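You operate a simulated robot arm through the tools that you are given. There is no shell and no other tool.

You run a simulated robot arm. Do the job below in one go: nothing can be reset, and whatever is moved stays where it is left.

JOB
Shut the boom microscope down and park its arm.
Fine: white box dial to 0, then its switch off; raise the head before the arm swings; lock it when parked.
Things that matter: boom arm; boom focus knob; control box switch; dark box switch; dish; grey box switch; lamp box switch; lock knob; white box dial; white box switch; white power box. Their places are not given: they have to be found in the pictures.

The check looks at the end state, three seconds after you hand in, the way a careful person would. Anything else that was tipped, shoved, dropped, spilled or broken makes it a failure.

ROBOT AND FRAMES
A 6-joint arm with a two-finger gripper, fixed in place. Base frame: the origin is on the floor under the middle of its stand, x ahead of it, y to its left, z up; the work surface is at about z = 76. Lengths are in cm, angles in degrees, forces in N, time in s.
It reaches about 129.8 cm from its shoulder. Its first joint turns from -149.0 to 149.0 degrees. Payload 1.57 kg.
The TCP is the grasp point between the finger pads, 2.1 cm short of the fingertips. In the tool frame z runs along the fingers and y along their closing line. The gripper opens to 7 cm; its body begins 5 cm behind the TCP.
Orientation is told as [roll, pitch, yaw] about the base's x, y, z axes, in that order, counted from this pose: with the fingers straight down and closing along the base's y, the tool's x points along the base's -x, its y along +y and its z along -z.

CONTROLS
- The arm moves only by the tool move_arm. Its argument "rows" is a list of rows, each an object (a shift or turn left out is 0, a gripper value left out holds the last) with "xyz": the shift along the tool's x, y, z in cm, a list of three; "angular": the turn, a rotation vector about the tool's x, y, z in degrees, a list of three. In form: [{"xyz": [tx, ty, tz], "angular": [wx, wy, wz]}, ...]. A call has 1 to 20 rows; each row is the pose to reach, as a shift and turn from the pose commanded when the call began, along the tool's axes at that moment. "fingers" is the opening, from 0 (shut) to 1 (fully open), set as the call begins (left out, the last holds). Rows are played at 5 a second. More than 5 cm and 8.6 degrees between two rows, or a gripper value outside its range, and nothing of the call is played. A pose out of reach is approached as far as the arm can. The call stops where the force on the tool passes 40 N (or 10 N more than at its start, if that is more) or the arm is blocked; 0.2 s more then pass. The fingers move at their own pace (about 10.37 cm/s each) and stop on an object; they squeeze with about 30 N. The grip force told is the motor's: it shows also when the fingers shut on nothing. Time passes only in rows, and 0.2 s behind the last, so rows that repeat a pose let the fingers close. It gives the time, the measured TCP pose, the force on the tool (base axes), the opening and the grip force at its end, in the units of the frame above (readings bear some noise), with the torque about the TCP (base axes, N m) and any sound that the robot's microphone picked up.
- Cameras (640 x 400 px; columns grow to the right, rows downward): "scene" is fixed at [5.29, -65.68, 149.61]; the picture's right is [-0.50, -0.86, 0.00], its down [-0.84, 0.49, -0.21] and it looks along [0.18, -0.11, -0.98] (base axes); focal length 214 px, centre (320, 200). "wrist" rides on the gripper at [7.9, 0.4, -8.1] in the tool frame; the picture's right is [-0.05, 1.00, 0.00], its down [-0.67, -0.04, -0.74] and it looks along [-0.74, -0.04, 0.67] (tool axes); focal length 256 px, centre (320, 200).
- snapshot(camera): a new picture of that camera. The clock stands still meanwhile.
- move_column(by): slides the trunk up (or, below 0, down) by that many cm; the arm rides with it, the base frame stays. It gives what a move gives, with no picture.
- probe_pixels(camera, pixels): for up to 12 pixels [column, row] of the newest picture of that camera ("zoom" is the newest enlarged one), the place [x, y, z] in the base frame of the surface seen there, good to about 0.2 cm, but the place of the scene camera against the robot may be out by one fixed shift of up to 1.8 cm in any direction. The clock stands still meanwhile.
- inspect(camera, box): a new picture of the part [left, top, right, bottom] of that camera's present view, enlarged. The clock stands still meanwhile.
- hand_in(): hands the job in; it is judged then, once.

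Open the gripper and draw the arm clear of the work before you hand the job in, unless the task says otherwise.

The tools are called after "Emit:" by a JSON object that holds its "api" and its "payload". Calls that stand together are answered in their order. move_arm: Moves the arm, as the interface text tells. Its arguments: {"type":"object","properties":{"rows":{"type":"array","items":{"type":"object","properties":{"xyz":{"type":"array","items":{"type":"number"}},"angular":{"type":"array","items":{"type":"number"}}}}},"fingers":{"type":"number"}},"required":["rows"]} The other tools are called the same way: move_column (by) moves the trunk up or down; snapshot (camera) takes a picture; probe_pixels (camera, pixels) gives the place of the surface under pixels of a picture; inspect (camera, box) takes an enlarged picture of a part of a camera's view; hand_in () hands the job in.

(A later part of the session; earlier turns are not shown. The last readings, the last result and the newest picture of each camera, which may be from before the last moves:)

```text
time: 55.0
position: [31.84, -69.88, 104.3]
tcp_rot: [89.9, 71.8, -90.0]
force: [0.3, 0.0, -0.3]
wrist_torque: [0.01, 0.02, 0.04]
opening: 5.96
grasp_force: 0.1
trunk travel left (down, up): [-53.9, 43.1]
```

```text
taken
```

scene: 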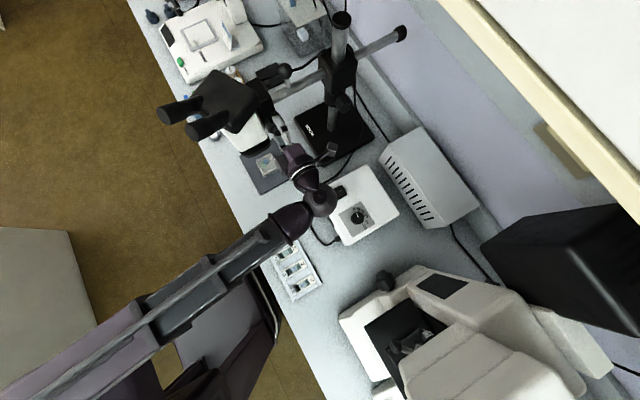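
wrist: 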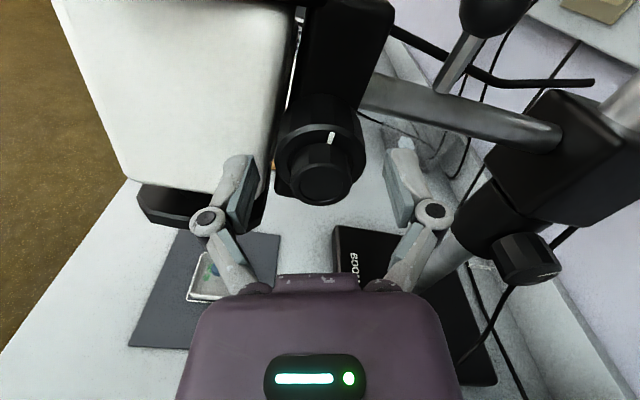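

The camera is now above (rotation +162°), a good view; the knob is centred (320,165). I grip and turn -160°.

Emit:
{"api": "move_arm", "payload": {"rows": [{"angular": [0, 0, 0]}, {"angular": [0, 0, 0]}, {"angular": [0, 0, 0]}, {"angular": [0, 0, 0]}], "fingers": 0.45}}

Emit:
{"api": "move_arm", "payload": {"rows": [{"angular": [0, 0, -8]}, {"angular": [0, 0, -16]}, {"angular": [0, 0, -24]}, {"angular": [0, 0, -32]}, {"angular": [0, 0, -40]}, {"angular": [0, 0, -48]}, {"angular": [0, 0, -56]}, {"angular": [0, 0, -64]}, {"angular": [0, 0, -72]}, {"angular": [0, 0, -80]}, {"angular": [0, 0, -88]}, {"angular": [0, 0, -96]}, {"angular": [0, 0, -104]}, {"angular": [0, 0, -112]}, {"angular": [0, 0, -120]}], "fingers": 0.45}}

Emit:
{"api": "inspect", "payload": {"camera": "scene", "box": [155, 75, 255, 145]}}

```text
time: 56.0
position: [31.83, -69.94, 104.32]
tcp_rot: [90.1, 71.6, -89.9]
force: [-3.5, -1.5, 1.0]
wrist_torque: [0.1, 0.19, -0.48]
opening: 4.39
grasp_force: 32.1
trunk travel left (down, up): [-53.9, 43.1]
```

```text
time: 59.2
position: [31.87, -69.76, 104.33]
tcp_rot: [90.0, -48.6, -90.0]
force: [0.3, 4.2, 6.6]
wrist_torque: [0.79, -0.15, 0.05]
opening: 4.4
grasp_force: 32.1
trunk travel left (down, up): [-53.9, 43.1]
```

```text
5.71 times, centred on (205, 110) of scene
```

zoom: 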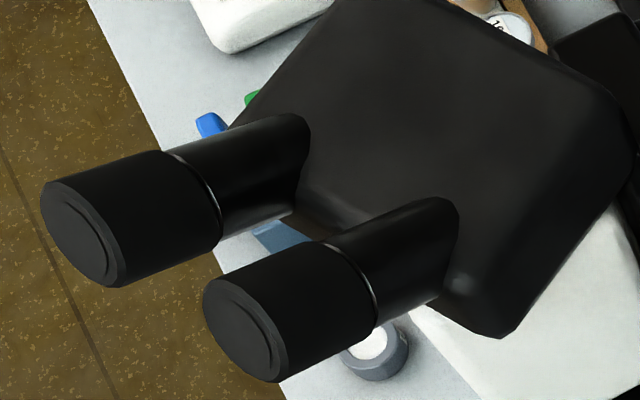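

The head has not moved in this stroke, and the torque is 0.79 N·m: the knob may be at its end stop. I check the knob mark with the wrist camera.

Emit:
{"api": "inspect", "payload": {"camera": "wrist", "box": [200, 80, 440, 280]}}

Emit:
{"api": "snapshot", "payload": {"camera": "scene"}}

Emit:
{"api": "probe_pixels", "payload": {"camera": "scene", "pixels": [[230, 105], [166, 116], [225, 95], [240, 120], [284, 69], [250, 140], [262, 108]]}}

```text
2.00 times, centred on (320, 180) of wrist
```

zoom: 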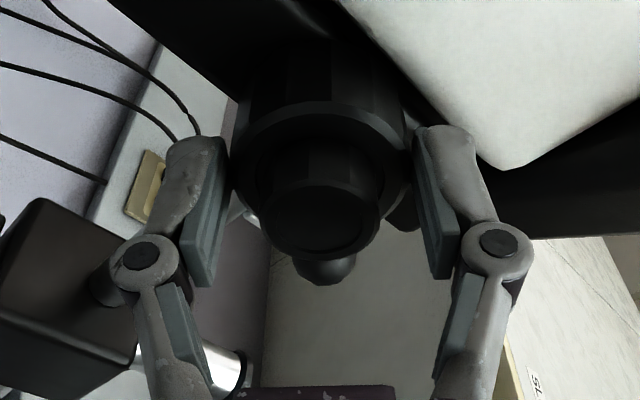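

```text
taken
```

scene: 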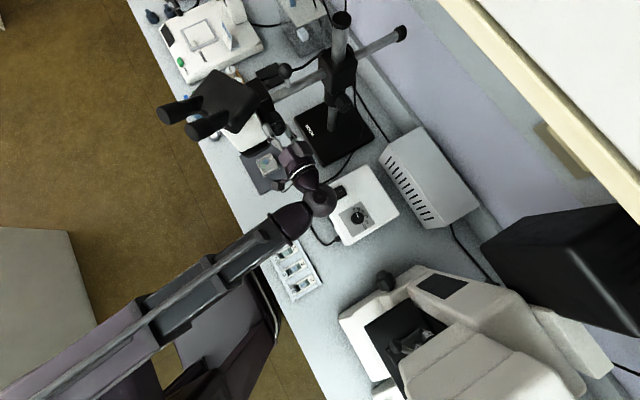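

```text
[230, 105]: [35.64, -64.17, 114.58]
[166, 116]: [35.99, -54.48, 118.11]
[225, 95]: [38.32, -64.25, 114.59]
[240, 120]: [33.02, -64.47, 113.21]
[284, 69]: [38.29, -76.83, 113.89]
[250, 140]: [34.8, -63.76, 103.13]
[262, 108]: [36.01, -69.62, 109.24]
```

The head is up ~0.9 cm but the fingers seem to have slipped. I release and look at the mark.

Emit:
{"api": "move_arm", "payload": {"rows": [{"angular": [0, 0, 0]}, {"angular": [0, 0, 0]}], "fingers": 0.85}}

Emit:
{"api": "inspect", "payload": {"camera": "wrist", "box": [200, 80, 440, 280]}}

Emit:
{"api": "inspect", "payload": {"camera": "wrist", "box": [270, 110, 370, 220]}}

```text
time: 59.8
position: [31.91, -69.88, 104.32]
tcp_rot: [90.1, -48.4, -90.0]
force: [-0.1, 0.0, -0.7]
wrist_torque: [-0.02, 0.01, -0.02]
opening: 5.97
grasp_force: 0.1
trunk travel left (down, up): [-53.9, 43.1]
```

```text
2.00 times, centred on (320, 180) of wrist
```

zoom: 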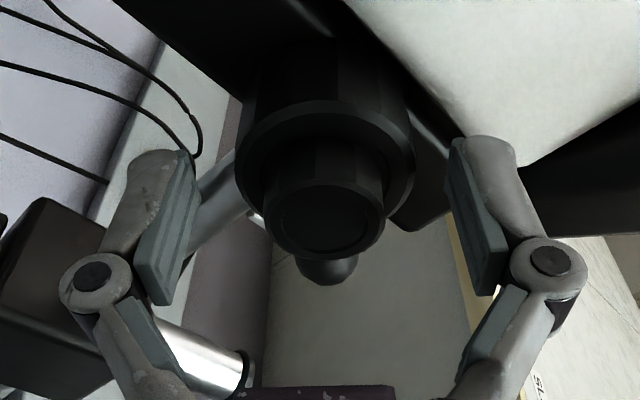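

```text
3.64 times, centred on (320, 165) of wrist
```

zoom: 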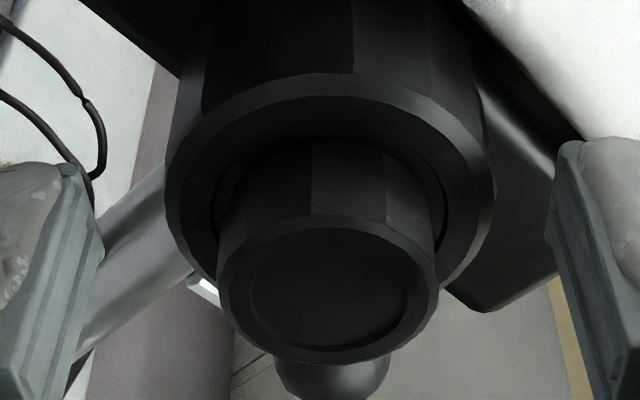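

The mark is hidden on the far (top) side, consistent with the knob having stayed put during this stroke. I re-grip here and turn just -16° to see whether it hits a stop.

Emit:
{"api": "move_arm", "payload": {"rows": [{"angular": [0, 0, 0]}, {"angular": [0, 0, 0]}, {"angular": [0, 0, 0]}, {"angular": [0, 0, 0]}], "fingers": 0.4}}

Emit:
{"api": "move_arm", "payload": {"rows": [{"angular": [0, 0, -3]}, {"angular": [0, 0, -6]}, {"angular": [0, 0, -9]}], "fingers": 0.4}}

Emit:
{"api": "move_arm", "payload": {"rows": [{"angular": [0, 0, -3]}, {"angular": [0, 0, -6]}, {"angular": [0, 0, -9]}], "fingers": 0.4}}

Emit:
{"api": "inspect", "payload": {"camera": "scene", "box": [155, 75, 255, 145]}}

```text
time: 60.8
position: [31.87, -69.87, 104.46]
tcp_rot: [90.2, -48.5, -90.1]
force: [-6.5, 6.3, -0.4]
wrist_torque: [0.14, -0.49, -0.42]
opening: 4.36
grasp_force: 31.1
trunk travel left (down, up): [-53.9, 43.1]
```

```text
time: 61.6
position: [31.86, -69.85, 104.58]
tcp_rot: [90.1, -57.4, -90.1]
force: [-0.8, 3.6, 7.4]
wrist_torque: [0.38, 0.03, 0.19]
opening: 4.37
grasp_force: 31.9
trunk travel left (down, up): [-53.9, 43.1]
```

```text
time: 62.4
position: [31.9, -69.85, 104.4]
tcp_rot: [90.1, -66.5, -90.1]
force: [2.0, 3.9, 4.4]
wrist_torque: [0.84, -0.05, 0.12]
opening: 4.39
grasp_force: 32.5
trunk travel left (down, up): [-53.9, 43.1]
```

```text
5.71 times, centred on (205, 110) of scene
```

zoom: 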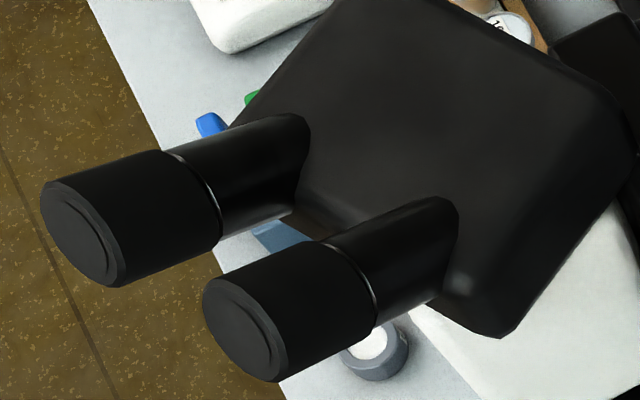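

Torque rises to ~0.84 N·m with no head motion: the focus is at its upper stop, so the head is fully raised (~0.9 cm). I open the fingers and back straight out.

Emit:
{"api": "move_arm", "payload": {"rows": [{"angular": [0, 0, 0]}, {"angular": [0, 0, 0]}], "fingers": 1}}

Emit:
{"api": "move_arm", "payload": {"rows": [{"xyz": [0, 0, -2]}, {"xyz": [0, 0, -5]}, {"xyz": [0, 0, -9]}], "fingers": 1}}

Emit:
{"api": "snapshot", "payload": {"camera": "wrist"}}

```text
time: 63.0
position: [31.84, -69.88, 104.2]
tcp_rot: [90.1, -66.4, -90.1]
force: [0.0, -0.7, -0.8]
wrist_torque: [0.02, 0.0, 0.01]
opening: 7.0
grasp_force: 0.0
trunk travel left (down, up): [-53.9, 43.1]
```

```text
time: 63.8
position: [22.76, -70.04, 104.37]
tcp_rot: [90.1, -66.5, -90.0]
force: [0.1, -0.1, 0.2]
wrist_torque: [0.02, 0.01, 0.01]
opening: 6.99
grasp_force: 0.0
trunk travel left (down, up): [-53.9, 43.1]
```

```text
taken
```

wrist: 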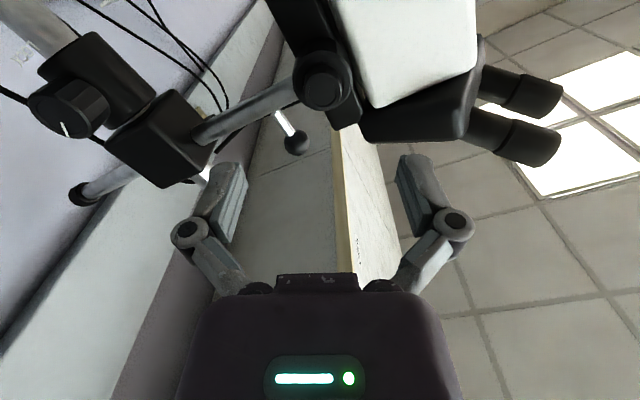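

Retracted to x=22.8. I turn the roll back by 24° so the fingers close along y, then raise the trunk 26.5 cm.

Emit:
{"api": "move_arm", "payload": {"rows": [{"angular": [0, 0, -8]}, {"angular": [0, 0, -16]}, {"angular": [0, 0, -23.5]}, {"angular": [0, 0, -23.5]}], "fingers": 1}}

Emit:
{"api": "move_column", "payload": {"by": 26.5}}

```text
time: 64.8
position: [23.0, -69.78, 104.39]
tcp_rot: [-123.3, -89.9, 123.3]
force: [-0.4, 0.0, 0.6]
wrist_torque: [-0.01, 0.0, 0.01]
opening: 7.0
grasp_force: 0.1
trunk travel left (down, up): [-53.9, 43.1]
```

```text
time: 67.5
position: [22.9, -69.9, 130.97]
tcp_rot: [136.9, -89.9, -136.8]
force: [0.6, -1.1, 0.5]
wrist_torque: [0.06, -0.01, 0.0]
opening: 7.0
grasp_force: 0.1
trunk travel left (down, up): [-80.4, 16.6]
```

Now I tilt the gripper back down while moving the wrist toward (24,-76.8), ending with TCP at z≈112.2 in front of the ball handle.

Emit:
{"api": "move_arm", "payload": {"rows": [{"xyz": [2.441, -0.563, 1.502], "angular": [0, 7.5, 0]}, {"xyz": [4.84, -1.127, 2.686], "angular": [0, 15, 0]}, {"xyz": [7.156, -1.69, 3.562], "angular": [0, 22.5, 0]}, {"xyz": [9.35, -2.253, 4.142], "angular": [0, 30, 0]}, {"xyz": [11.384, -2.817, 4.444], "angular": [0, 37.5, 0]}, {"xyz": [13.223, -3.38, 4.493], "angular": [0, 45, 0]}, {"xyz": [14.836, -3.943, 4.316], "angular": [0, 52.5, 0]}, {"xyz": [16.195, -4.507, 3.943], "angular": [0, 60, 0]}, {"xyz": [17.277, -5.07, 3.411], "angular": [0, 67.5, 0]}, {"xyz": [18.063, -5.633, 2.757], "angular": [0, 75, 0]}, {"xyz": [18.54, -6.197, 2.019], "angular": [0, 82.5, 0]}, {"xyz": [18.7, -6.76, 1.24], "angular": [0, 90, 0]}], "fingers": 1}}

Emit:
{"api": "snapshot", "payload": {"camera": "wrist"}}

Emit:
{"api": "snapshot", "payload": {"camera": "scene"}}

```text
time: 70.1
position: [24.02, -76.6, 112.23]
tcp_rot: [0.1, 0.1, 0.0]
force: [0.3, -0.6, -0.1]
wrist_torque: [-0.03, 0.01, -0.02]
opening: 7.01
grasp_force: 0.0
trunk travel left (down, up): [-80.4, 16.6]
```

```text
taken
```

wrist: 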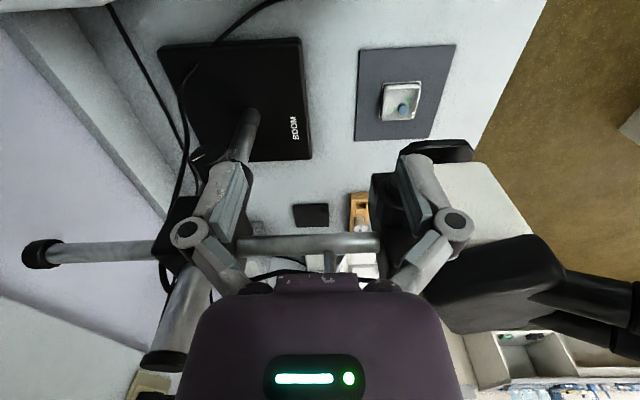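

```text
taken
```

scene: 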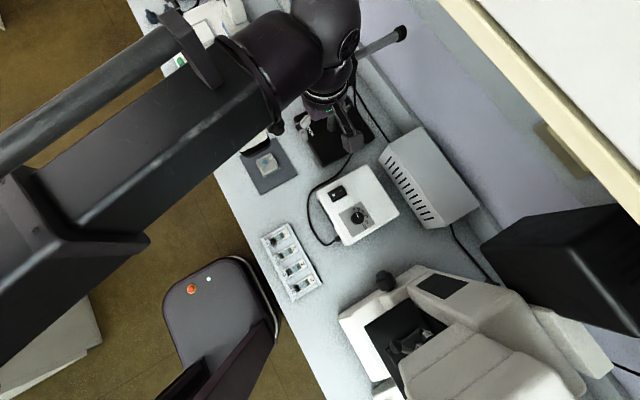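

At (24,-76.6,112.2), the handle post is ahead at (330,260). Before moving on I probe the beam's side in the scene picture to learn its underside height relative to the eyepieces (z≈119).

Emit:
{"api": "probe_pixels", "payload": {"camera": "scene", "pixels": [[240, 60], [245, 85], [255, 115], [262, 130], [200, 110], [210, 140], [215, 165], [150, 150], [160, 190], [165, 205], [100, 200], [120, 245]]}}

Emit:
{"api": "probe_pixels", "payload": {"camera": "wrist", "pixels": [[332, 262], [332, 250], [318, 243], [380, 240], [250, 243], [500, 270], [590, 290], [440, 300], [600, 345], [200, 215], [330, 270]]}}

```text
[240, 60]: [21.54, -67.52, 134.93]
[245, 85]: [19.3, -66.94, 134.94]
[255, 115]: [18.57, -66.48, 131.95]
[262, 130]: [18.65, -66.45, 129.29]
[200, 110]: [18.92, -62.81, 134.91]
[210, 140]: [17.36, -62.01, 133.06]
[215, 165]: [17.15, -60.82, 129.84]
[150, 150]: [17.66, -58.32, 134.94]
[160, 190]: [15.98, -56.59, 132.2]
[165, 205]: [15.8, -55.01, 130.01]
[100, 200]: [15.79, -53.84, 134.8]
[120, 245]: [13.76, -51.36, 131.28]
```

```text
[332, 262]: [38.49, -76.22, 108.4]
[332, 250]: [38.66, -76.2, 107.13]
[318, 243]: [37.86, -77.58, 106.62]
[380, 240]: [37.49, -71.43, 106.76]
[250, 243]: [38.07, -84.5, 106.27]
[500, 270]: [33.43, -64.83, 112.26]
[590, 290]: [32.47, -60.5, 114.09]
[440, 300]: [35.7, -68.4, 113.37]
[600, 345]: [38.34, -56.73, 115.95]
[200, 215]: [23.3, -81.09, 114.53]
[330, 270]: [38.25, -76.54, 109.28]
```

The beam's underside stays near z≈127, well above the eyepieces. The handle post is at about (38.5,-76.4). I move +x so the ball passes between the open fingers.

Emit:
{"api": "move_arm", "payload": {"rows": [{"xyz": [-4, 0.05, 0]}, {"xyz": [-8, 0.1, 0]}, {"xyz": [-11, 0.15, 0]}, {"xyz": [-13, 0.15, 0]}, {"xyz": [-14.5, 0.15, 0]}, {"xyz": [-14.5, 0.15, 0]}], "fingers": 1}}

Emit:
{"api": "snapshot", "payload": {"camera": "wrist"}}

Emit:
{"api": "snapshot", "payload": {"camera": "scene"}}

```text
time: 71.5
position: [38.52, -76.48, 112.27]
tcp_rot: [-0.1, 0.0, 0.1]
force: [-0.5, -0.6, -0.3]
wrist_torque: [-0.05, -0.01, 0.0]
opening: 7.01
grasp_force: 0.0
trunk travel left (down, up): [-80.4, 16.6]
```

```text
taken
```

wrist: 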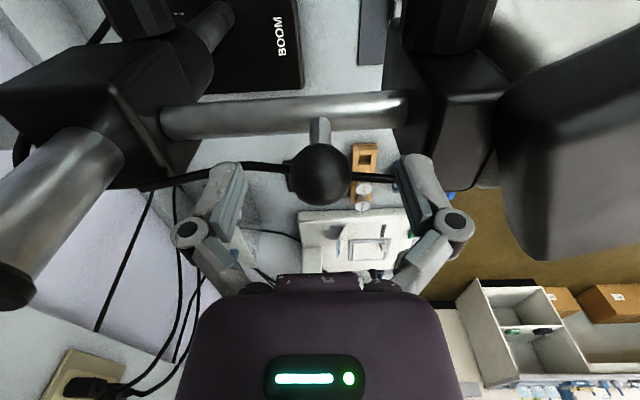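

```text
taken
```

scene: 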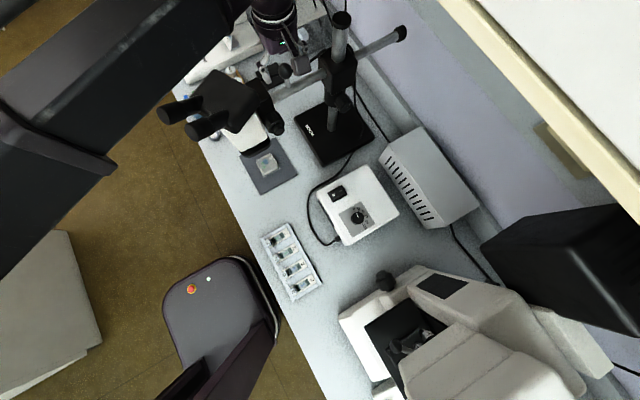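

The ball handle is centred between the fingers at (320,175). I rotate the gripper by -90° yaw so the pads sit on the ±x sides of the ball (tangential push).

Emit:
{"api": "move_arm", "payload": {"rows": [{"angular": [0, 0, 8.2]}, {"angular": [0, 0, 16.4]}, {"angular": [0, 0, 24.6]}, {"angular": [0, 0, 32.8]}, {"angular": [0, 0, 41]}, {"angular": [0, 0, 49.2]}, {"angular": [0, 0, 57.4]}, {"angular": [0, 0, 65.6]}, {"angular": [0, 0, 73.8]}, {"angular": [0, 0, 82]}, {"angular": [0, 0, 90]}], "fingers": 1}}

Emit:
{"api": "snapshot", "payload": {"camera": "wrist"}}

```text
time: 73.9
position: [38.66, -76.5, 112.27]
tcp_rot: [-0.1, -0.1, -90.1]
force: [-0.1, 0.1, 0.0]
wrist_torque: [0.0, 0.03, 0.01]
opening: 6.98
grasp_force: 0.1
trunk travel left (down, up): [-80.4, 16.6]
```

```text
taken
```

wrist: 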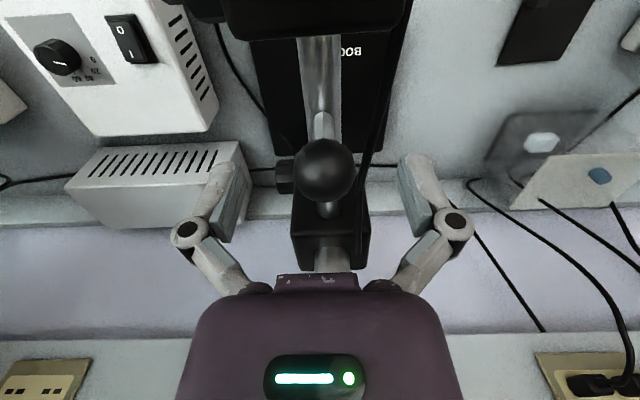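

The ball at (325,170) is between the pads on its ±x sides. I close on it.

Emit:
{"api": "move_arm", "payload": {"rows": [{"xyz": [0, 0.15, 0]}, {"xyz": [0, 0.15, 0]}, {"xyz": [0, 0.15, 0]}, {"xyz": [0, 0.15, 0]}], "fingers": 0.25}}

Emit:
{"api": "inspect", "payload": {"camera": "wrist", "box": [200, 80, 440, 280]}}

```text
time: 74.9
position: [38.79, -76.49, 112.21]
tcp_rot: [0.1, 0.0, -90.0]
force: [6.8, -5.7, 12.2]
wrist_torque: [-0.12, -0.13, -0.02]
opening: 2.93
grasp_force: 31.5
trunk travel left (down, up): [-80.4, 16.6]
```

```text
2.00 times, centred on (320, 180) of wrist
```

zoom: 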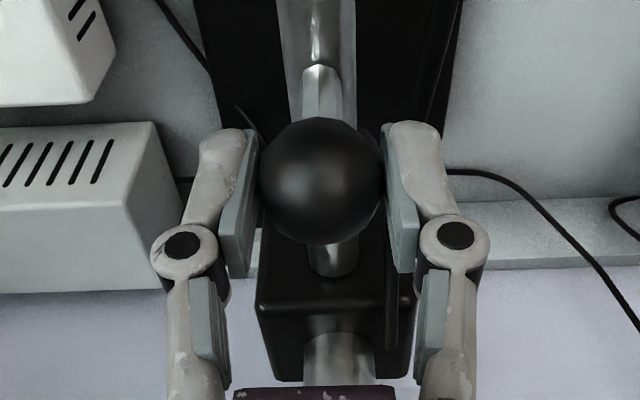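

Gripped on the ball. I try a small 6° swing toward +x along the arc about the pole and read the force.

Emit:
{"api": "move_arm", "payload": {"rows": [{"xyz": [0, 0.32, 0], "angular": [0, 0, 1.5]}, {"xyz": [-0.017, 0.633, 0], "angular": [0, 0, 3]}, {"xyz": [-0.04, 0.95, 0], "angular": [0, 0, 4.5]}, {"xyz": [-0.066, 1.265, 0], "angular": [0, 0, 6]}, {"xyz": [-0.066, 1.265, 0], "angular": [0, 0, 6]}], "fingers": 0.25}}

Emit:
{"api": "inspect", "payload": {"camera": "wrist", "box": [200, 80, 440, 280]}}

Emit:
{"api": "inspect", "payload": {"camera": "scene", "box": [155, 40, 405, 180]}}

```text
time: 75.7
position: [38.8, -76.63, 112.21]
tcp_rot: [-0.8, 0.0, -94.8]
force: [-16.0, -2.8, -4.4]
wrist_torque: [-0.14, 0.34, -0.01]
opening: 2.9
grasp_force: 32.1
trunk travel left (down, up): [-80.4, 16.6]
stopped in row 4: the force on the tool passed its limit at 44 N (the readings are from after the stop); the commanded pose is now the measured one
```

```text
2.00 times, centred on (320, 180) of wrist
```

zoom: 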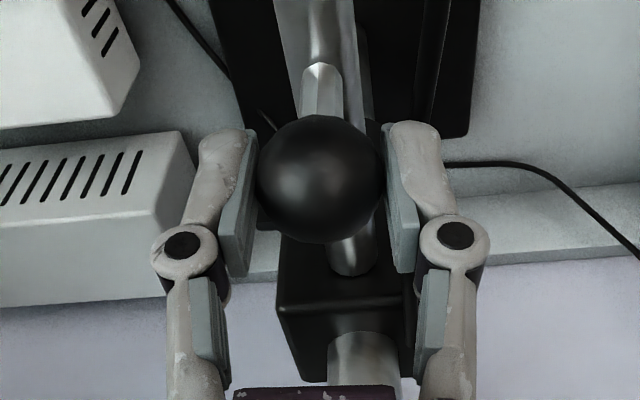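

```text
2.56 times, centred on (280, 110) of scene
```

zoom: 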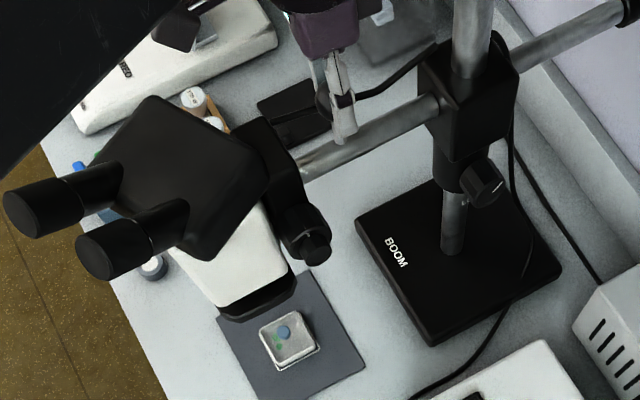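

Pushing toward +x met 44 N with no motion: blocked (end stop or locked). I try a small swing the other way, toward -x.

Emit:
{"api": "move_arm", "payload": {"rows": [{"xyz": [0, -0.3, 0], "angular": [0, 0, -1.5]}, {"xyz": [0, -0.6, 0], "angular": [0, 0, -3]}, {"xyz": [0, -0.9, 0], "angular": [0, 0, -4.5]}, {"xyz": [0, -1.2, 0], "angular": [0, 0, -6]}, {"xyz": [0, -1.2, 0], "angular": [0, 0, -6]}], "fingers": 0.25}}

Emit:
{"api": "inspect", "payload": {"camera": "scene", "box": [155, 40, 405, 180]}}

```text
time: 76.8
position: [38.82, -76.5, 112.17]
tcp_rot: [0.3, 0.1, -88.4]
force: [12.1, -0.3, -0.8]
wrist_torque: [0.09, -0.4, 0.09]
opening: 2.92
grasp_force: 31.9
trunk travel left (down, up): [-80.4, 16.6]
stopped in row 5: the force on the tool passed its limit at 43 N (the readings are from after the stop); the commanded pose is now the measured one
```

```text
2.56 times, centred on (280, 110) of scene
```

zoom: 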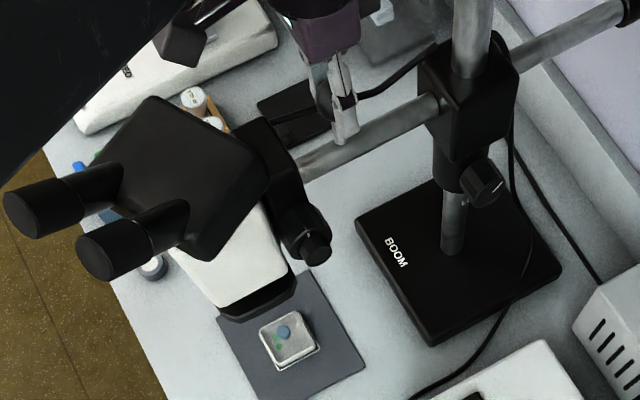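

Both directions are blocked, so the boom is currently locked: I must loosen the lock knob first. I release the ball and rotate the gripper back to yaw 0.

Emit:
{"api": "move_arm", "payload": {"rows": [{"xyz": [0, 0, 0]}, {"xyz": [0, 0, 0]}], "fingers": 1}}

Emit:
{"api": "move_arm", "payload": {"rows": [{"angular": [0, 0, -8.2]}, {"angular": [0, 0, -16.4]}, {"angular": [0, 0, -24.6]}, {"angular": [0, 0, -32.8]}, {"angular": [0, 0, -41]}, {"angular": [0, 0, -49.2]}, {"angular": [0, 0, -57.4]}, {"angular": [0, 0, -65.6]}, {"angular": [0, 0, -73.8]}, {"angular": [0, 0, -82]}, {"angular": [0, 0, -88.4]}], "fingers": 1}}

```text
time: 77.3
position: [38.47, -76.57, 112.26]
tcp_rot: [0.1, 0.1, -88.6]
force: [0.3, 0.8, -0.3]
wrist_torque: [-0.01, 0.05, -0.03]
opening: 6.99
grasp_force: 0.0
trunk travel left (down, up): [-80.4, 16.6]
```

```text
time: 79.8
position: [38.5, -76.45, 112.19]
tcp_rot: [0.1, 0.0, 0.1]
force: [-0.1, 0.0, -1.1]
wrist_torque: [0.0, 0.0, -0.01]
opening: 6.97
grasp_force: 0.0
trunk travel left (down, up): [-80.4, 16.6]
```

Fingers are open along y again; I back out in -x to x≈22, then tilt the gripper to horizontal.

Emit:
{"api": "move_arm", "payload": {"rows": [{"xyz": [3, 0, 0]}, {"xyz": [6.5, 0, 0]}, {"xyz": [10, 0, 0]}, {"xyz": [13.5, 0, 0]}, {"xyz": [16.5, 0, 0]}], "fingers": 1}}

Emit:
{"api": "move_arm", "payload": {"rows": [{"xyz": [-1.049, 0, -0.16], "angular": [0, -7.5, 0]}, {"xyz": [-2.057, 0, -0.637], "angular": [0, -15, 0]}, {"xyz": [-2.981, 0, -1.423], "angular": [0, -22.5, 0]}, {"xyz": [-3.783, 0, -2.505], "angular": [0, -30, 0]}, {"xyz": [-4.426, 0, -3.864], "angular": [0, -37.5, 0]}, {"xyz": [-4.873, 0, -5.477], "angular": [0, -45, 0]}, {"xyz": [-5.094, 0, -7.316], "angular": [0, -52.5, 0]}, {"xyz": [-5.062, 0, -9.35], "angular": [0, -60, 0]}, {"xyz": [-4.752, 0, -11.544], "angular": [0, -67.5, 0]}, {"xyz": [-4.146, 0, -13.86], "angular": [0, -75, 0]}, {"xyz": [-3.232, 0, -16.259], "angular": [0, -82.5, 0]}, {"xyz": [-2.0, 0, -18.7], "angular": [0, -90, 0]}], "fingers": 1}}

```text
time: 81.0
position: [22.03, -76.52, 112.25]
tcp_rot: [0.2, -0.1, -0.2]
force: [0.6, -0.7, -0.4]
wrist_torque: [-0.01, 0.0, -0.03]
opening: 7.0
grasp_force: 0.0
trunk travel left (down, up): [-80.4, 16.6]
```

```text
time: 83.5
position: [23.92, -76.57, 130.92]
tcp_rot: [169.0, -89.8, -169.1]
force: [-0.6, -0.2, 0.5]
wrist_torque: [0.0, -0.01, 0.02]
opening: 7.01
grasp_force: 0.0
trunk travel left (down, up): [-80.4, 16.6]
```

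Horizontal again at (23.9,-76.6,130.9). I lower the trunk 22 cm, then roll the gripper +160° so its camera is on top.

Emit:
{"api": "move_column", "payload": {"by": -22}}

Emit:
{"api": "move_arm", "payload": {"rows": [{"angular": [0, 0, 8]}, {"angular": [0, 0, 16]}, {"angular": [0, 0, 24]}, {"angular": [0, 0, 32]}, {"angular": [0, 0, 40]}, {"angular": [0, 0, 48]}, {"angular": [0, 0, 56]}, {"angular": [0, 0, 64]}, {"angular": [0, 0, 72]}, {"angular": [0, 0, 80]}, {"angular": [0, 0, 88]}, {"angular": [0, 0, 96]}, {"angular": [0, 0, 104]}, {"angular": [0, 0, 112]}, {"angular": [0, 0, 120]}, {"angular": [0, 0, 128]}, {"angular": [0, 0, 136]}, {"angular": [0, 0, 144]}, {"angular": [0, 0, 152]}, {"angular": [0, 0, 160]}], "fingers": 1}}

Emit:
{"api": "snapshot", "payload": {"camera": "wrist"}}

```text
time: 85.9
position: [23.9, -76.58, 108.82]
tcp_rot: [145.9, -89.8, -146.0]
force: [-0.5, 0.5, 0.3]
wrist_torque: [0.0, -0.03, -0.04]
opening: 7.0
grasp_force: 0.1
trunk travel left (down, up): [-58.4, 38.6]
```

```text
time: 90.1
position: [23.92, -76.54, 108.92]
tcp_rot: [90.2, 70.2, -89.9]
force: [0.3, 0.0, -1.4]
wrist_torque: [0.03, -0.02, 0.01]
opening: 7.01
grasp_force: 0.0
trunk travel left (down, up): [-58.4, 38.6]
```

```text
taken
```

wrist: 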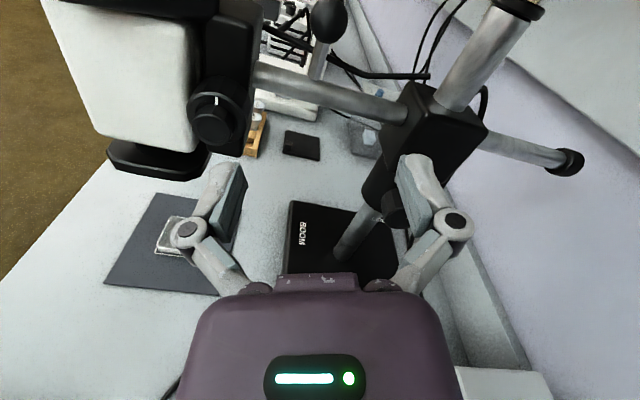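

Now I lower 10.8 cm to the lock knob's level and shift 13 cm toward -y in front of it.

Emit:
{"api": "move_column", "payload": {"by": -10.8}}

Emit:
{"api": "move_arm", "payload": {"rows": [{"xyz": [-1.13, 3.1, 0]}, {"xyz": [-2.26, 6.2, 0]}, {"xyz": [-3.38, 9.3, 0]}, {"xyz": [-4.45, 12.22, 0]}, {"xyz": [-4.45, 12.22, 0]}], "fingers": 1}}

Emit:
{"api": "snapshot", "payload": {"camera": "wrist"}}

Emit:
{"api": "snapshot", "payload": {"camera": "scene"}}

```text
time: 91.5
position: [23.85, -76.46, 98.08]
tcp_rot: [90.1, 70.1, -89.9]
force: [0.3, -0.7, -0.2]
wrist_torque: [0.02, -0.01, 0.01]
opening: 6.99
grasp_force: 0.1
trunk travel left (down, up): [-47.6, 49.4]
```

```text
time: 92.7
position: [23.79, -89.49, 98.05]
tcp_rot: [90.2, 70.2, -90.0]
force: [-1.0, 0.0, -0.4]
wrist_torque: [0.05, 0.0, 0.02]
opening: 7.04
grasp_force: 0.1
trunk travel left (down, up): [-47.6, 49.4]
```

```text
taken
```

wrist: 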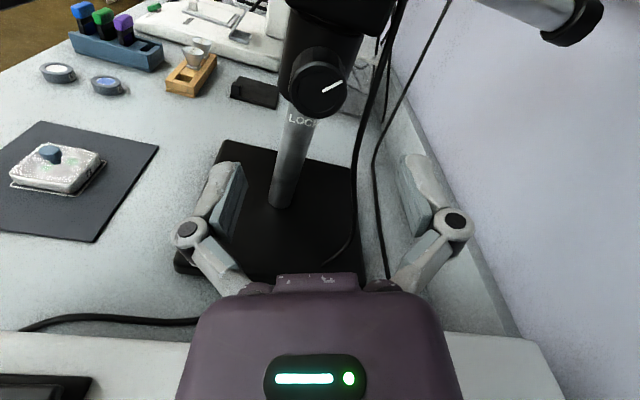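

```text
taken
```

scene: 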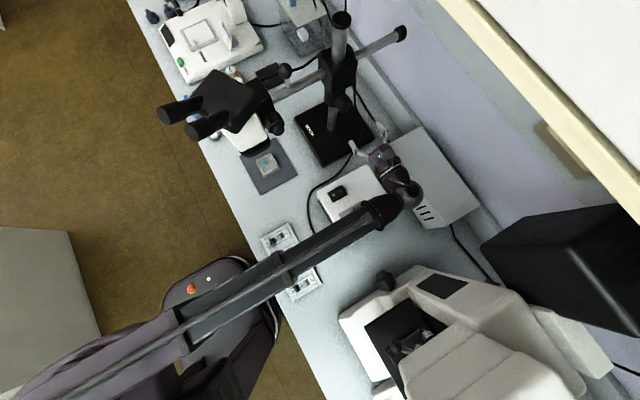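

The lock knob is at (320,83) with its pointer to the right/up and "LOC…" label under it on the pole. I zoom and probe it.

Emit:
{"api": "inspect", "payload": {"camera": "wrist", "box": [260, 20, 380, 140]}}

Emit:
{"api": "probe_pixels", "payload": {"camera": "wrist", "pixels": [[320, 90], [297, 90], [342, 90], [320, 70], [320, 112], [325, 92], [340, 82], [296, 119], [310, 122], [316, 50], [300, 40], [345, 50]]}}

```text
3.33 times, centred on (320, 80) of wrist
```

zoom: 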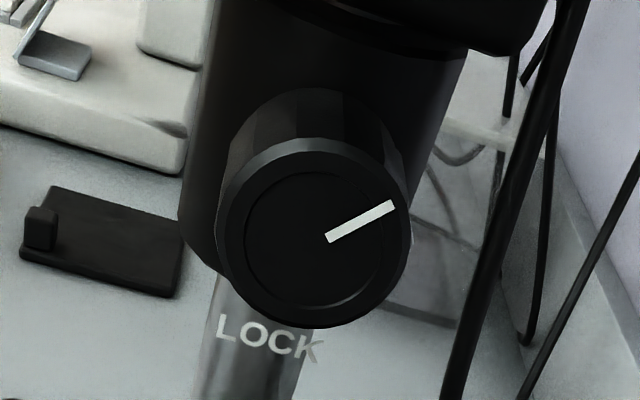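

```text
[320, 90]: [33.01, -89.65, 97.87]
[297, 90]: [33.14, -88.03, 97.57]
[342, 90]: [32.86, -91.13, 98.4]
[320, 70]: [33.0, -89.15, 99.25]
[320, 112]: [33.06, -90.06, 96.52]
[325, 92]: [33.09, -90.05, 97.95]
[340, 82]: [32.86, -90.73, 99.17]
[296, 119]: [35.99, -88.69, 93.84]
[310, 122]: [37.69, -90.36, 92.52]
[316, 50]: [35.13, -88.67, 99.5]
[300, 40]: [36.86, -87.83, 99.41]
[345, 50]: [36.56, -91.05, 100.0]
```

The lock knob centre is ≈(33.0,-89.5,97.85), ~4 cm wide, pointer at about 1 o'clock. I align height and advance so the pads straddle it.

Emit:
{"api": "move_column", "payload": {"by": -0.2}}

Emit:
{"api": "move_arm", "payload": {"rows": [{"xyz": [0, 0, 3]}, {"xyz": [0, 0, 5.5]}, {"xyz": [0, 0, 7.5]}, {"xyz": [0, 0, 8.8]}, {"xyz": [0, 0, 8.8]}], "fingers": 1}}

Emit:
{"api": "snapshot", "payload": {"camera": "wrist"}}

```text
time: 93.2
position: [23.72, -89.5, 97.92]
tcp_rot: [90.1, 70.1, -89.9]
force: [-0.3, -1.0, -0.3]
wrist_torque: [0.0, 0.0, 0.0]
opening: 6.97
grasp_force: 0.0
trunk travel left (down, up): [-47.4, 49.6]
```

```text
time: 94.4
position: [32.44, -89.51, 97.95]
tcp_rot: [90.1, 70.1, -90.1]
force: [0.0, 0.6, 0.0]
wrist_torque: [0.0, -0.01, 0.0]
opening: 7.0
grasp_force: 0.0
trunk travel left (down, up): [-47.4, 49.6]
```

```text
taken
```

wrist: 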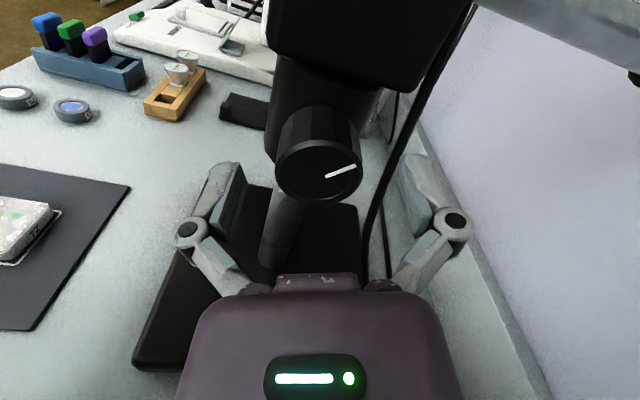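

The knob is centred (319,170), but a black cable passes near (385,170) on the right. I probe the cable to make sure the finger won't touch it.

Emit:
{"api": "probe_pixels", "payload": {"camera": "wrist", "pixels": [[388, 170], [375, 205], [366, 240], [405, 120], [430, 70], [319, 172], [290, 172], [350, 172], [408, 180], [385, 230]]}}

Emit:
{"api": "inspect", "payload": {"camera": "wrist", "box": [250, 80, 450, 280]}}

```text
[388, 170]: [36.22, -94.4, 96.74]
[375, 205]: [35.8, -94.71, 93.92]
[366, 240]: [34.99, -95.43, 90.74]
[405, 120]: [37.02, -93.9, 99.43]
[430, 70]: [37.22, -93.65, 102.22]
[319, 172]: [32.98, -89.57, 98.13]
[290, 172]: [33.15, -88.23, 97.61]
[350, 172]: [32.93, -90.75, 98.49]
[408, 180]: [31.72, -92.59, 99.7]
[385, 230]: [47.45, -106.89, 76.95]
```

```text
2.00 times, centred on (350, 180) of wrist
```

zoom: 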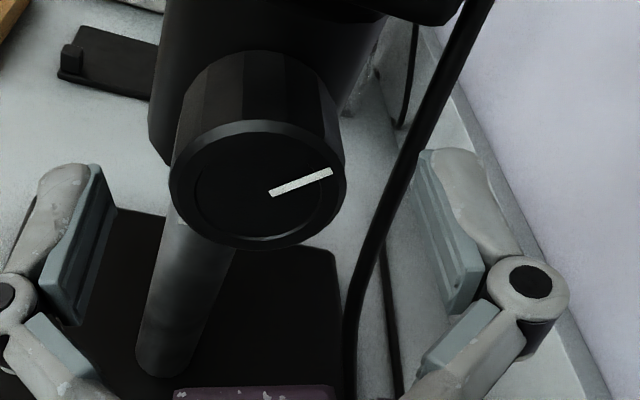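

The cable is at x≥35, y≈-94.5, beyond the fingertips (x≈34.5), so it is clear. I close partially to check centring.

Emit:
{"api": "move_arm", "payload": {"rows": [{"xyz": [0, 0, 0]}, {"xyz": [0, 0, 0]}], "fingers": 0.64}}

Emit:
{"api": "inspect", "payload": {"camera": "wrist", "box": [200, 80, 440, 280]}}

```text
time: 95.0
position: [32.33, -89.61, 97.82]
tcp_rot: [90.1, 70.1, -90.0]
force: [0.1, 0.7, -0.8]
wrist_torque: [0.01, 0.0, 0.02]
opening: 4.46
grasp_force: 0.1
trunk travel left (down, up): [-47.4, 49.6]
```

```text
2.00 times, centred on (320, 180) of wrist
```

zoom: 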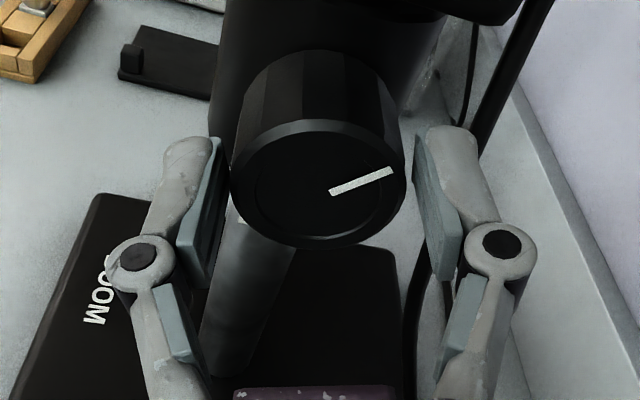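

Slightly off to the right; I shift 0.1 cm left and grip the knob.

Emit:
{"api": "move_arm", "payload": {"rows": [{"xyz": [0, -0.1, 0]}, {"xyz": [0, -0.1, 0]}, {"xyz": [0, -0.1, 0]}, {"xyz": [0, -0.1, 0]}], "fingers": 0.45}}

Emit:
{"api": "move_arm", "payload": {"rows": [{"angular": [0, 0, -6]}, {"angular": [0, 0, -12]}, {"angular": [0, 0, -18]}, {"angular": [0, 0, -24]}, {"angular": [0, 0, -30]}], "fingers": 0.45}}

Emit:
{"api": "inspect", "payload": {"camera": "wrist", "box": [200, 80, 440, 280]}}

```text
time: 96.0
position: [32.47, -89.39, 97.83]
tcp_rot: [90.1, 70.1, -90.1]
force: [-3.8, -4.8, 0.8]
wrist_torque: [-0.04, 0.18, -0.12]
opening: 4.16
grasp_force: 32.1
trunk travel left (down, up): [-47.4, 49.6]
```

```text
time: 97.2
position: [32.31, -89.43, 97.79]
tcp_rot: [90.0, 40.0, -90.1]
force: [-6.2, 4.3, -8.8]
wrist_torque: [0.01, -0.32, 0.33]
opening: 4.16
grasp_force: 32.0
trunk travel left (down, up): [-47.4, 49.6]
```

```text
2.00 times, centred on (320, 180) of wrist
```

zoom: 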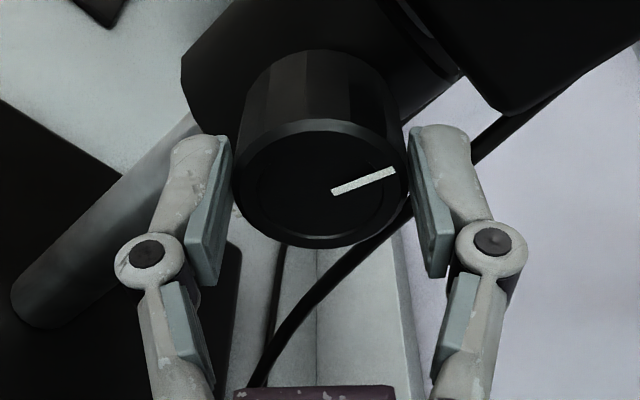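

The knob turns CCW freely (pointer moved with the gripper). I continue another 60°.

Emit:
{"api": "move_arm", "payload": {"rows": [{"angular": [0, 0, -7.5]}, {"angular": [0, 0, -15]}, {"angular": [0, 0, -22.5]}, {"angular": [0, 0, -30]}], "fingers": 0.45}}

Emit:
{"api": "move_arm", "payload": {"rows": [{"angular": [0, 0, -7.5]}, {"angular": [0, 0, -15]}, {"angular": [0, 0, -22.5]}, {"angular": [0, 0, -30]}], "fingers": 0.45}}

Emit:
{"api": "inspect", "payload": {"camera": "wrist", "box": [200, 80, 440, 280]}}

```text
time: 98.2
position: [32.39, -89.3, 97.78]
tcp_rot: [89.8, 9.9, -90.1]
force: [-18.3, 19.9, -24.6]
wrist_torque: [0.1, 0.62, 0.32]
opening: 4.17
grasp_force: 31.8
trunk travel left (down, up): [-47.4, 49.6]
```

```text
time: 99.2
position: [32.6, -89.5, 97.74]
tcp_rot: [90.0, -20.0, -90.3]
force: [-9.3, 5.4, -17.5]
wrist_torque: [0.41, 0.3, 0.2]
opening: 4.17
grasp_force: 31.9
trunk travel left (down, up): [-47.4, 49.6]
```

```text
2.00 times, centred on (320, 180) of wrist
```

zoom: 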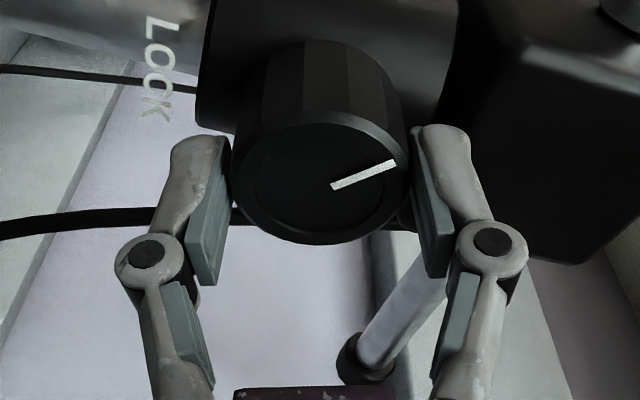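

Turned 90° CCW in total; some side strain, so I release and re-grip to see if it turns further.

Emit:
{"api": "move_arm", "payload": {"rows": [{"xyz": [0, 0, 0]}, {"xyz": [0, 0, 0]}], "fingers": 0.7}}

Emit:
{"api": "move_arm", "payload": {"rows": [{"xyz": [0, 0, 0]}, {"xyz": [0, 0, 0]}, {"xyz": [0, 0, 0]}], "fingers": 0.45}}

Emit:
{"api": "move_arm", "payload": {"rows": [{"angular": [0, 0, -5]}, {"angular": [0, 0, -10]}, {"angular": [0, 0, -15]}], "fingers": 0.45}}

Emit:
{"api": "move_arm", "payload": {"rows": [{"angular": [0, 0, -5]}, {"angular": [0, 0, -10]}, {"angular": [0, 0, -15]}], "fingers": 0.45}}

Emit:
{"api": "inspect", "payload": {"camera": "wrist", "box": [200, 80, 440, 280]}}

```text
time: 99.8
position: [32.72, -89.46, 98.0]
tcp_rot: [90.1, -20.0, -90.1]
force: [-0.4, 0.0, 1.0]
wrist_torque: [0.0, -0.01, -0.01]
opening: 4.9
grasp_force: 0.0
trunk travel left (down, up): [-47.4, 49.6]
```

```text
time: 100.6
position: [32.48, -89.45, 97.82]
tcp_rot: [90.0, -19.9, -90.3]
force: [-7.1, 0.3, -14.4]
wrist_torque: [-0.05, 0.76, 0.04]
opening: 4.18
grasp_force: 31.9
trunk travel left (down, up): [-47.4, 49.6]
```

```text
time: 101.4
position: [32.61, -89.5, 97.72]
tcp_rot: [90.1, -35.0, -90.2]
force: [3.5, -3.5, -12.1]
wrist_torque: [0.27, 0.26, -0.06]
opening: 4.18
grasp_force: 29.7
trunk travel left (down, up): [-47.4, 49.6]
```

```text
time: 102.2
position: [32.66, -89.45, 97.8]
tcp_rot: [90.2, -50.0, -90.2]
force: [1.7, -5.0, -9.8]
wrist_torque: [0.77, 0.04, -0.07]
opening: 4.18
grasp_force: 32.7
trunk travel left (down, up): [-47.4, 49.6]
```

```text
2.00 times, centred on (320, 180) of wrist
```

zoom: 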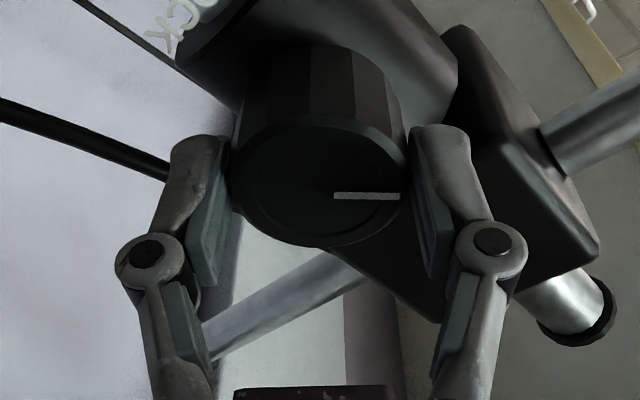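

The pointer shifted ~22° relative to the fingers in the last move with 0.77 N·m torque: the knob reached its loose end stop (~98° CCW). I release and back out.

Emit:
{"api": "move_arm", "payload": {"rows": [{"xyz": [0, 0, 0]}, {"xyz": [0, 0, 0]}], "fingers": 1}}

Emit:
{"api": "move_arm", "payload": {"rows": [{"xyz": [0, 0, -2.5]}, {"xyz": [0, 0, -5.5]}, {"xyz": [0, 0, -9]}], "fingers": 1}}

Emit:
{"api": "inspect", "payload": {"camera": "wrist", "box": [240, 20, 400, 140]}}

```text
time: 102.8
position: [32.46, -89.43, 97.92]
tcp_rot: [90.2, -50.0, -90.3]
force: [0.1, -0.8, -0.3]
wrist_torque: [-0.01, 0.03, 0.0]
opening: 7.0
grasp_force: 0.1
trunk travel left (down, up): [-47.4, 49.6]
```

```text
time: 103.6
position: [23.49, -89.42, 97.82]
tcp_rot: [89.9, -49.9, -90.1]
force: [0.5, -0.7, 0.0]
wrist_torque: [-0.01, 0.01, -0.01]
opening: 6.99
grasp_force: 0.1
trunk travel left (down, up): [-47.4, 49.6]
```

```text
3.33 times, centred on (320, 80) of wrist
```

zoom: 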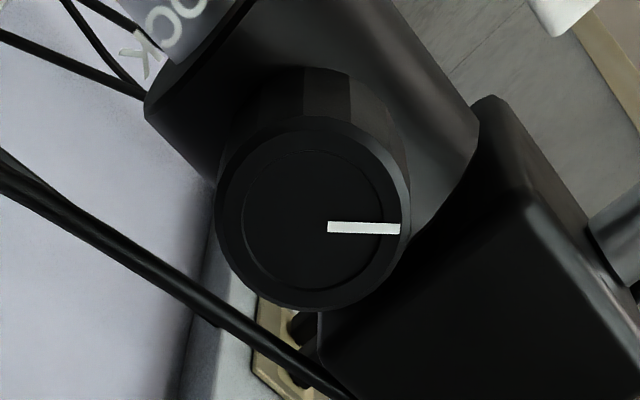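

The pointer is now about 50° left of up (≈90° CCW from before): loosened. I move to y=-76.5 while rolling back 40°, then raise the trunk.

Emit:
{"api": "move_arm", "payload": {"rows": [{"xyz": [1.66, 1.98, 0], "angular": [0, 0, -8]}, {"xyz": [3.32, 3.95, 0], "angular": [0, 0, -16]}, {"xyz": [4.97, 5.93, 0], "angular": [0, 0, -24]}, {"xyz": [6.63, 7.9, 0], "angular": [0, 0, -32]}, {"xyz": [8.29, 9.88, 0], "angular": [0, 0, -40]}, {"xyz": [8.29, 9.88, 0], "angular": [0, 0, -40]}], "fingers": 1}}

Emit:
{"api": "move_column", "payload": {"by": 33.1}}

```text
time: 105.0
position: [23.53, -76.48, 97.88]
tcp_rot: [-151.1, -89.9, 150.9]
force: [0.3, -0.3, 0.6]
wrist_torque: [-0.02, -0.02, -0.02]
opening: 7.01
grasp_force: 0.1
trunk travel left (down, up): [-47.4, 49.6]
```

```text
time: 108.3
position: [23.43, -76.76, 130.82]
tcp_rot: [147.8, -89.9, -148.0]
force: [-0.3, -0.4, -0.4]
wrist_torque: [0.0, 0.0, 0.0]
opening: 7.03
grasp_force: 0.1
trunk travel left (down, up): [-80.5, 16.5]
```

Now I tilt the gripper down again at (24,-76.5), as before.

Emit:
{"api": "move_arm", "payload": {"rows": [{"xyz": [2.441, 0, 1.44], "angular": [0, 7.5, 0]}, {"xyz": [4.84, 0, 2.563], "angular": [0, 15, 0]}, {"xyz": [7.156, 0, 3.377], "angular": [0, 22.5, 0]}, {"xyz": [9.35, 0, 3.895], "angular": [0, 30, 0]}, {"xyz": [11.384, 0, 4.136], "angular": [0, 37.5, 0]}, {"xyz": [13.223, 0, 4.123], "angular": [0, 45, 0]}, {"xyz": [14.836, 0, 3.884], "angular": [0, 52.5, 0]}, {"xyz": [16.195, 0, 3.45], "angular": [0, 60, 0]}, {"xyz": [17.277, 0, 2.856], "angular": [0, 67.5, 0]}, {"xyz": [18.063, 0, 2.14], "angular": [0, 75, 0]}, {"xyz": [18.54, 0, 1.341], "angular": [0, 82.5, 0]}, {"xyz": [18.7, 0, 0.5], "angular": [0, 90, 0]}], "fingers": 1}}

Emit:
{"api": "move_arm", "payload": {"rows": [{"xyz": [-4, 0, 0]}, {"xyz": [-8, 0, 0]}, {"xyz": [-11, 0, 0]}, {"xyz": [-13, 0, 0]}, {"xyz": [-14.5, 0, 0]}, {"xyz": [-14.5, 0, 0]}], "fingers": 1}}

Emit:
{"api": "snapshot", "payload": {"camera": "wrist"}}

```text
time: 110.9
position: [24.04, -76.69, 112.24]
tcp_rot: [0.1, 0.1, -0.3]
force: [-0.7, -0.7, -0.2]
wrist_torque: [0.02, -0.06, 0.02]
opening: 6.97
grasp_force: 0.0
trunk travel left (down, up): [-80.5, 16.5]
```

```text
time: 112.3
position: [38.4, -76.76, 112.25]
tcp_rot: [0.0, -0.1, -0.3]
force: [0.1, -0.3, -0.4]
wrist_torque: [0.0, -0.02, 0.0]
opening: 7.01
grasp_force: 0.0
trunk travel left (down, up): [-80.5, 16.5]
```

```text
taken
```

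wrist: 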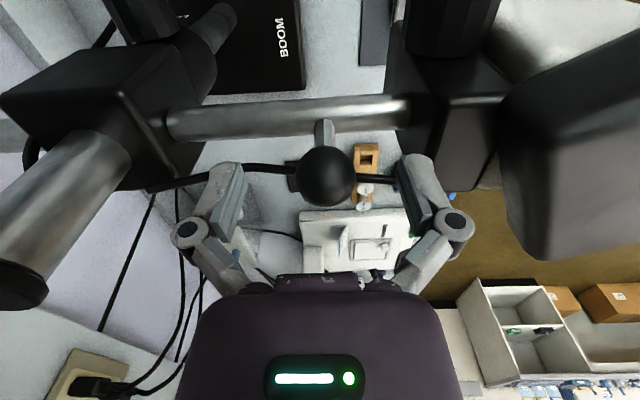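

The ball handle is again between the fingers at (325,175). I rotate to yaw -90° and grip the ball.

Emit:
{"api": "move_arm", "payload": {"rows": [{"angular": [0, 0, 8.2]}, {"angular": [0, 0, 16.4]}, {"angular": [0, 0, 24.6]}, {"angular": [0, 0, 32.8]}, {"angular": [0, 0, 41]}, {"angular": [0, 0, 49.2]}, {"angular": [0, 0, 57.4]}, {"angular": [0, 0, 65.6]}, {"angular": [0, 0, 73.8]}, {"angular": [0, 0, 82]}, {"angular": [0, 0, 89.7]}], "fingers": 1}}

Emit:
{"api": "move_arm", "payload": {"rows": [{"xyz": [0.15, 0.3, 0]}, {"xyz": [0.2, 0.35, 0]}, {"xyz": [0.2, 0.35, 0]}, {"xyz": [0.2, 0.35, 0]}, {"xyz": [0.2, 0.35, 0]}], "fingers": 0.25}}

Emit:
{"api": "inspect", "payload": {"camera": "wrist", "box": [200, 80, 440, 280]}}

```text
time: 114.7
position: [38.41, -76.74, 112.37]
tcp_rot: [0.1, 0.1, -90.0]
force: [-0.1, -0.2, -0.1]
wrist_torque: [0.01, 0.0, 0.02]
opening: 7.0
grasp_force: 0.0
trunk travel left (down, up): [-80.5, 16.5]
```

```text
time: 115.9
position: [38.76, -76.41, 112.3]
tcp_rot: [0.1, 0.0, -89.8]
force: [4.1, -8.4, 14.4]
wrist_torque: [-0.03, 0.0, 0.14]
opening: 2.93
grasp_force: 31.9
trunk travel left (down, up): [-80.5, 16.5]
```

```text
2.00 times, centred on (320, 180) of wrist
```

zoom: 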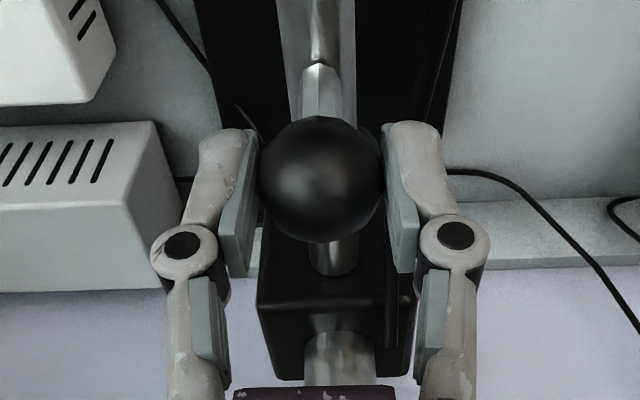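

Gripped again (2.93 cm). I try a small swing toward +x.

Emit:
{"api": "move_arm", "payload": {"rows": [{"xyz": [0, 0.3, 0], "angular": [0, 0, 1.4]}, {"xyz": [-0.015, 0.6, 0], "angular": [0, 0, 2.8]}, {"xyz": [-0.035, 0.9, 0], "angular": [0, 0, 4.3]}, {"xyz": [-0.06, 1.2, 0], "angular": [0, 0, 5.7]}], "fingers": 0.25}}

Emit:
{"api": "inspect", "payload": {"camera": "wrist", "box": [200, 80, 440, 280]}}

```text
time: 116.9
position: [39.97, -76.58, 112.28]
tcp_rot: [0.1, 0.1, -95.6]
force: [-3.9, -2.4, 4.4]
wrist_torque: [-0.57, 0.2, -0.17]
opening: 2.93
grasp_force: 32.0
trunk travel left (down, up): [-80.5, 16.5]
```

```text
2.00 times, centred on (320, 180) of wrist
```

zoom: 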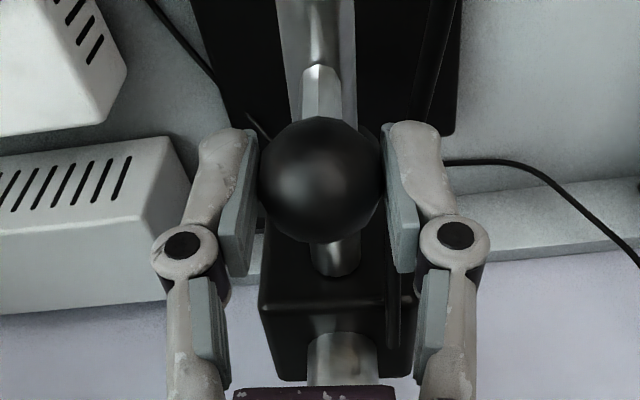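

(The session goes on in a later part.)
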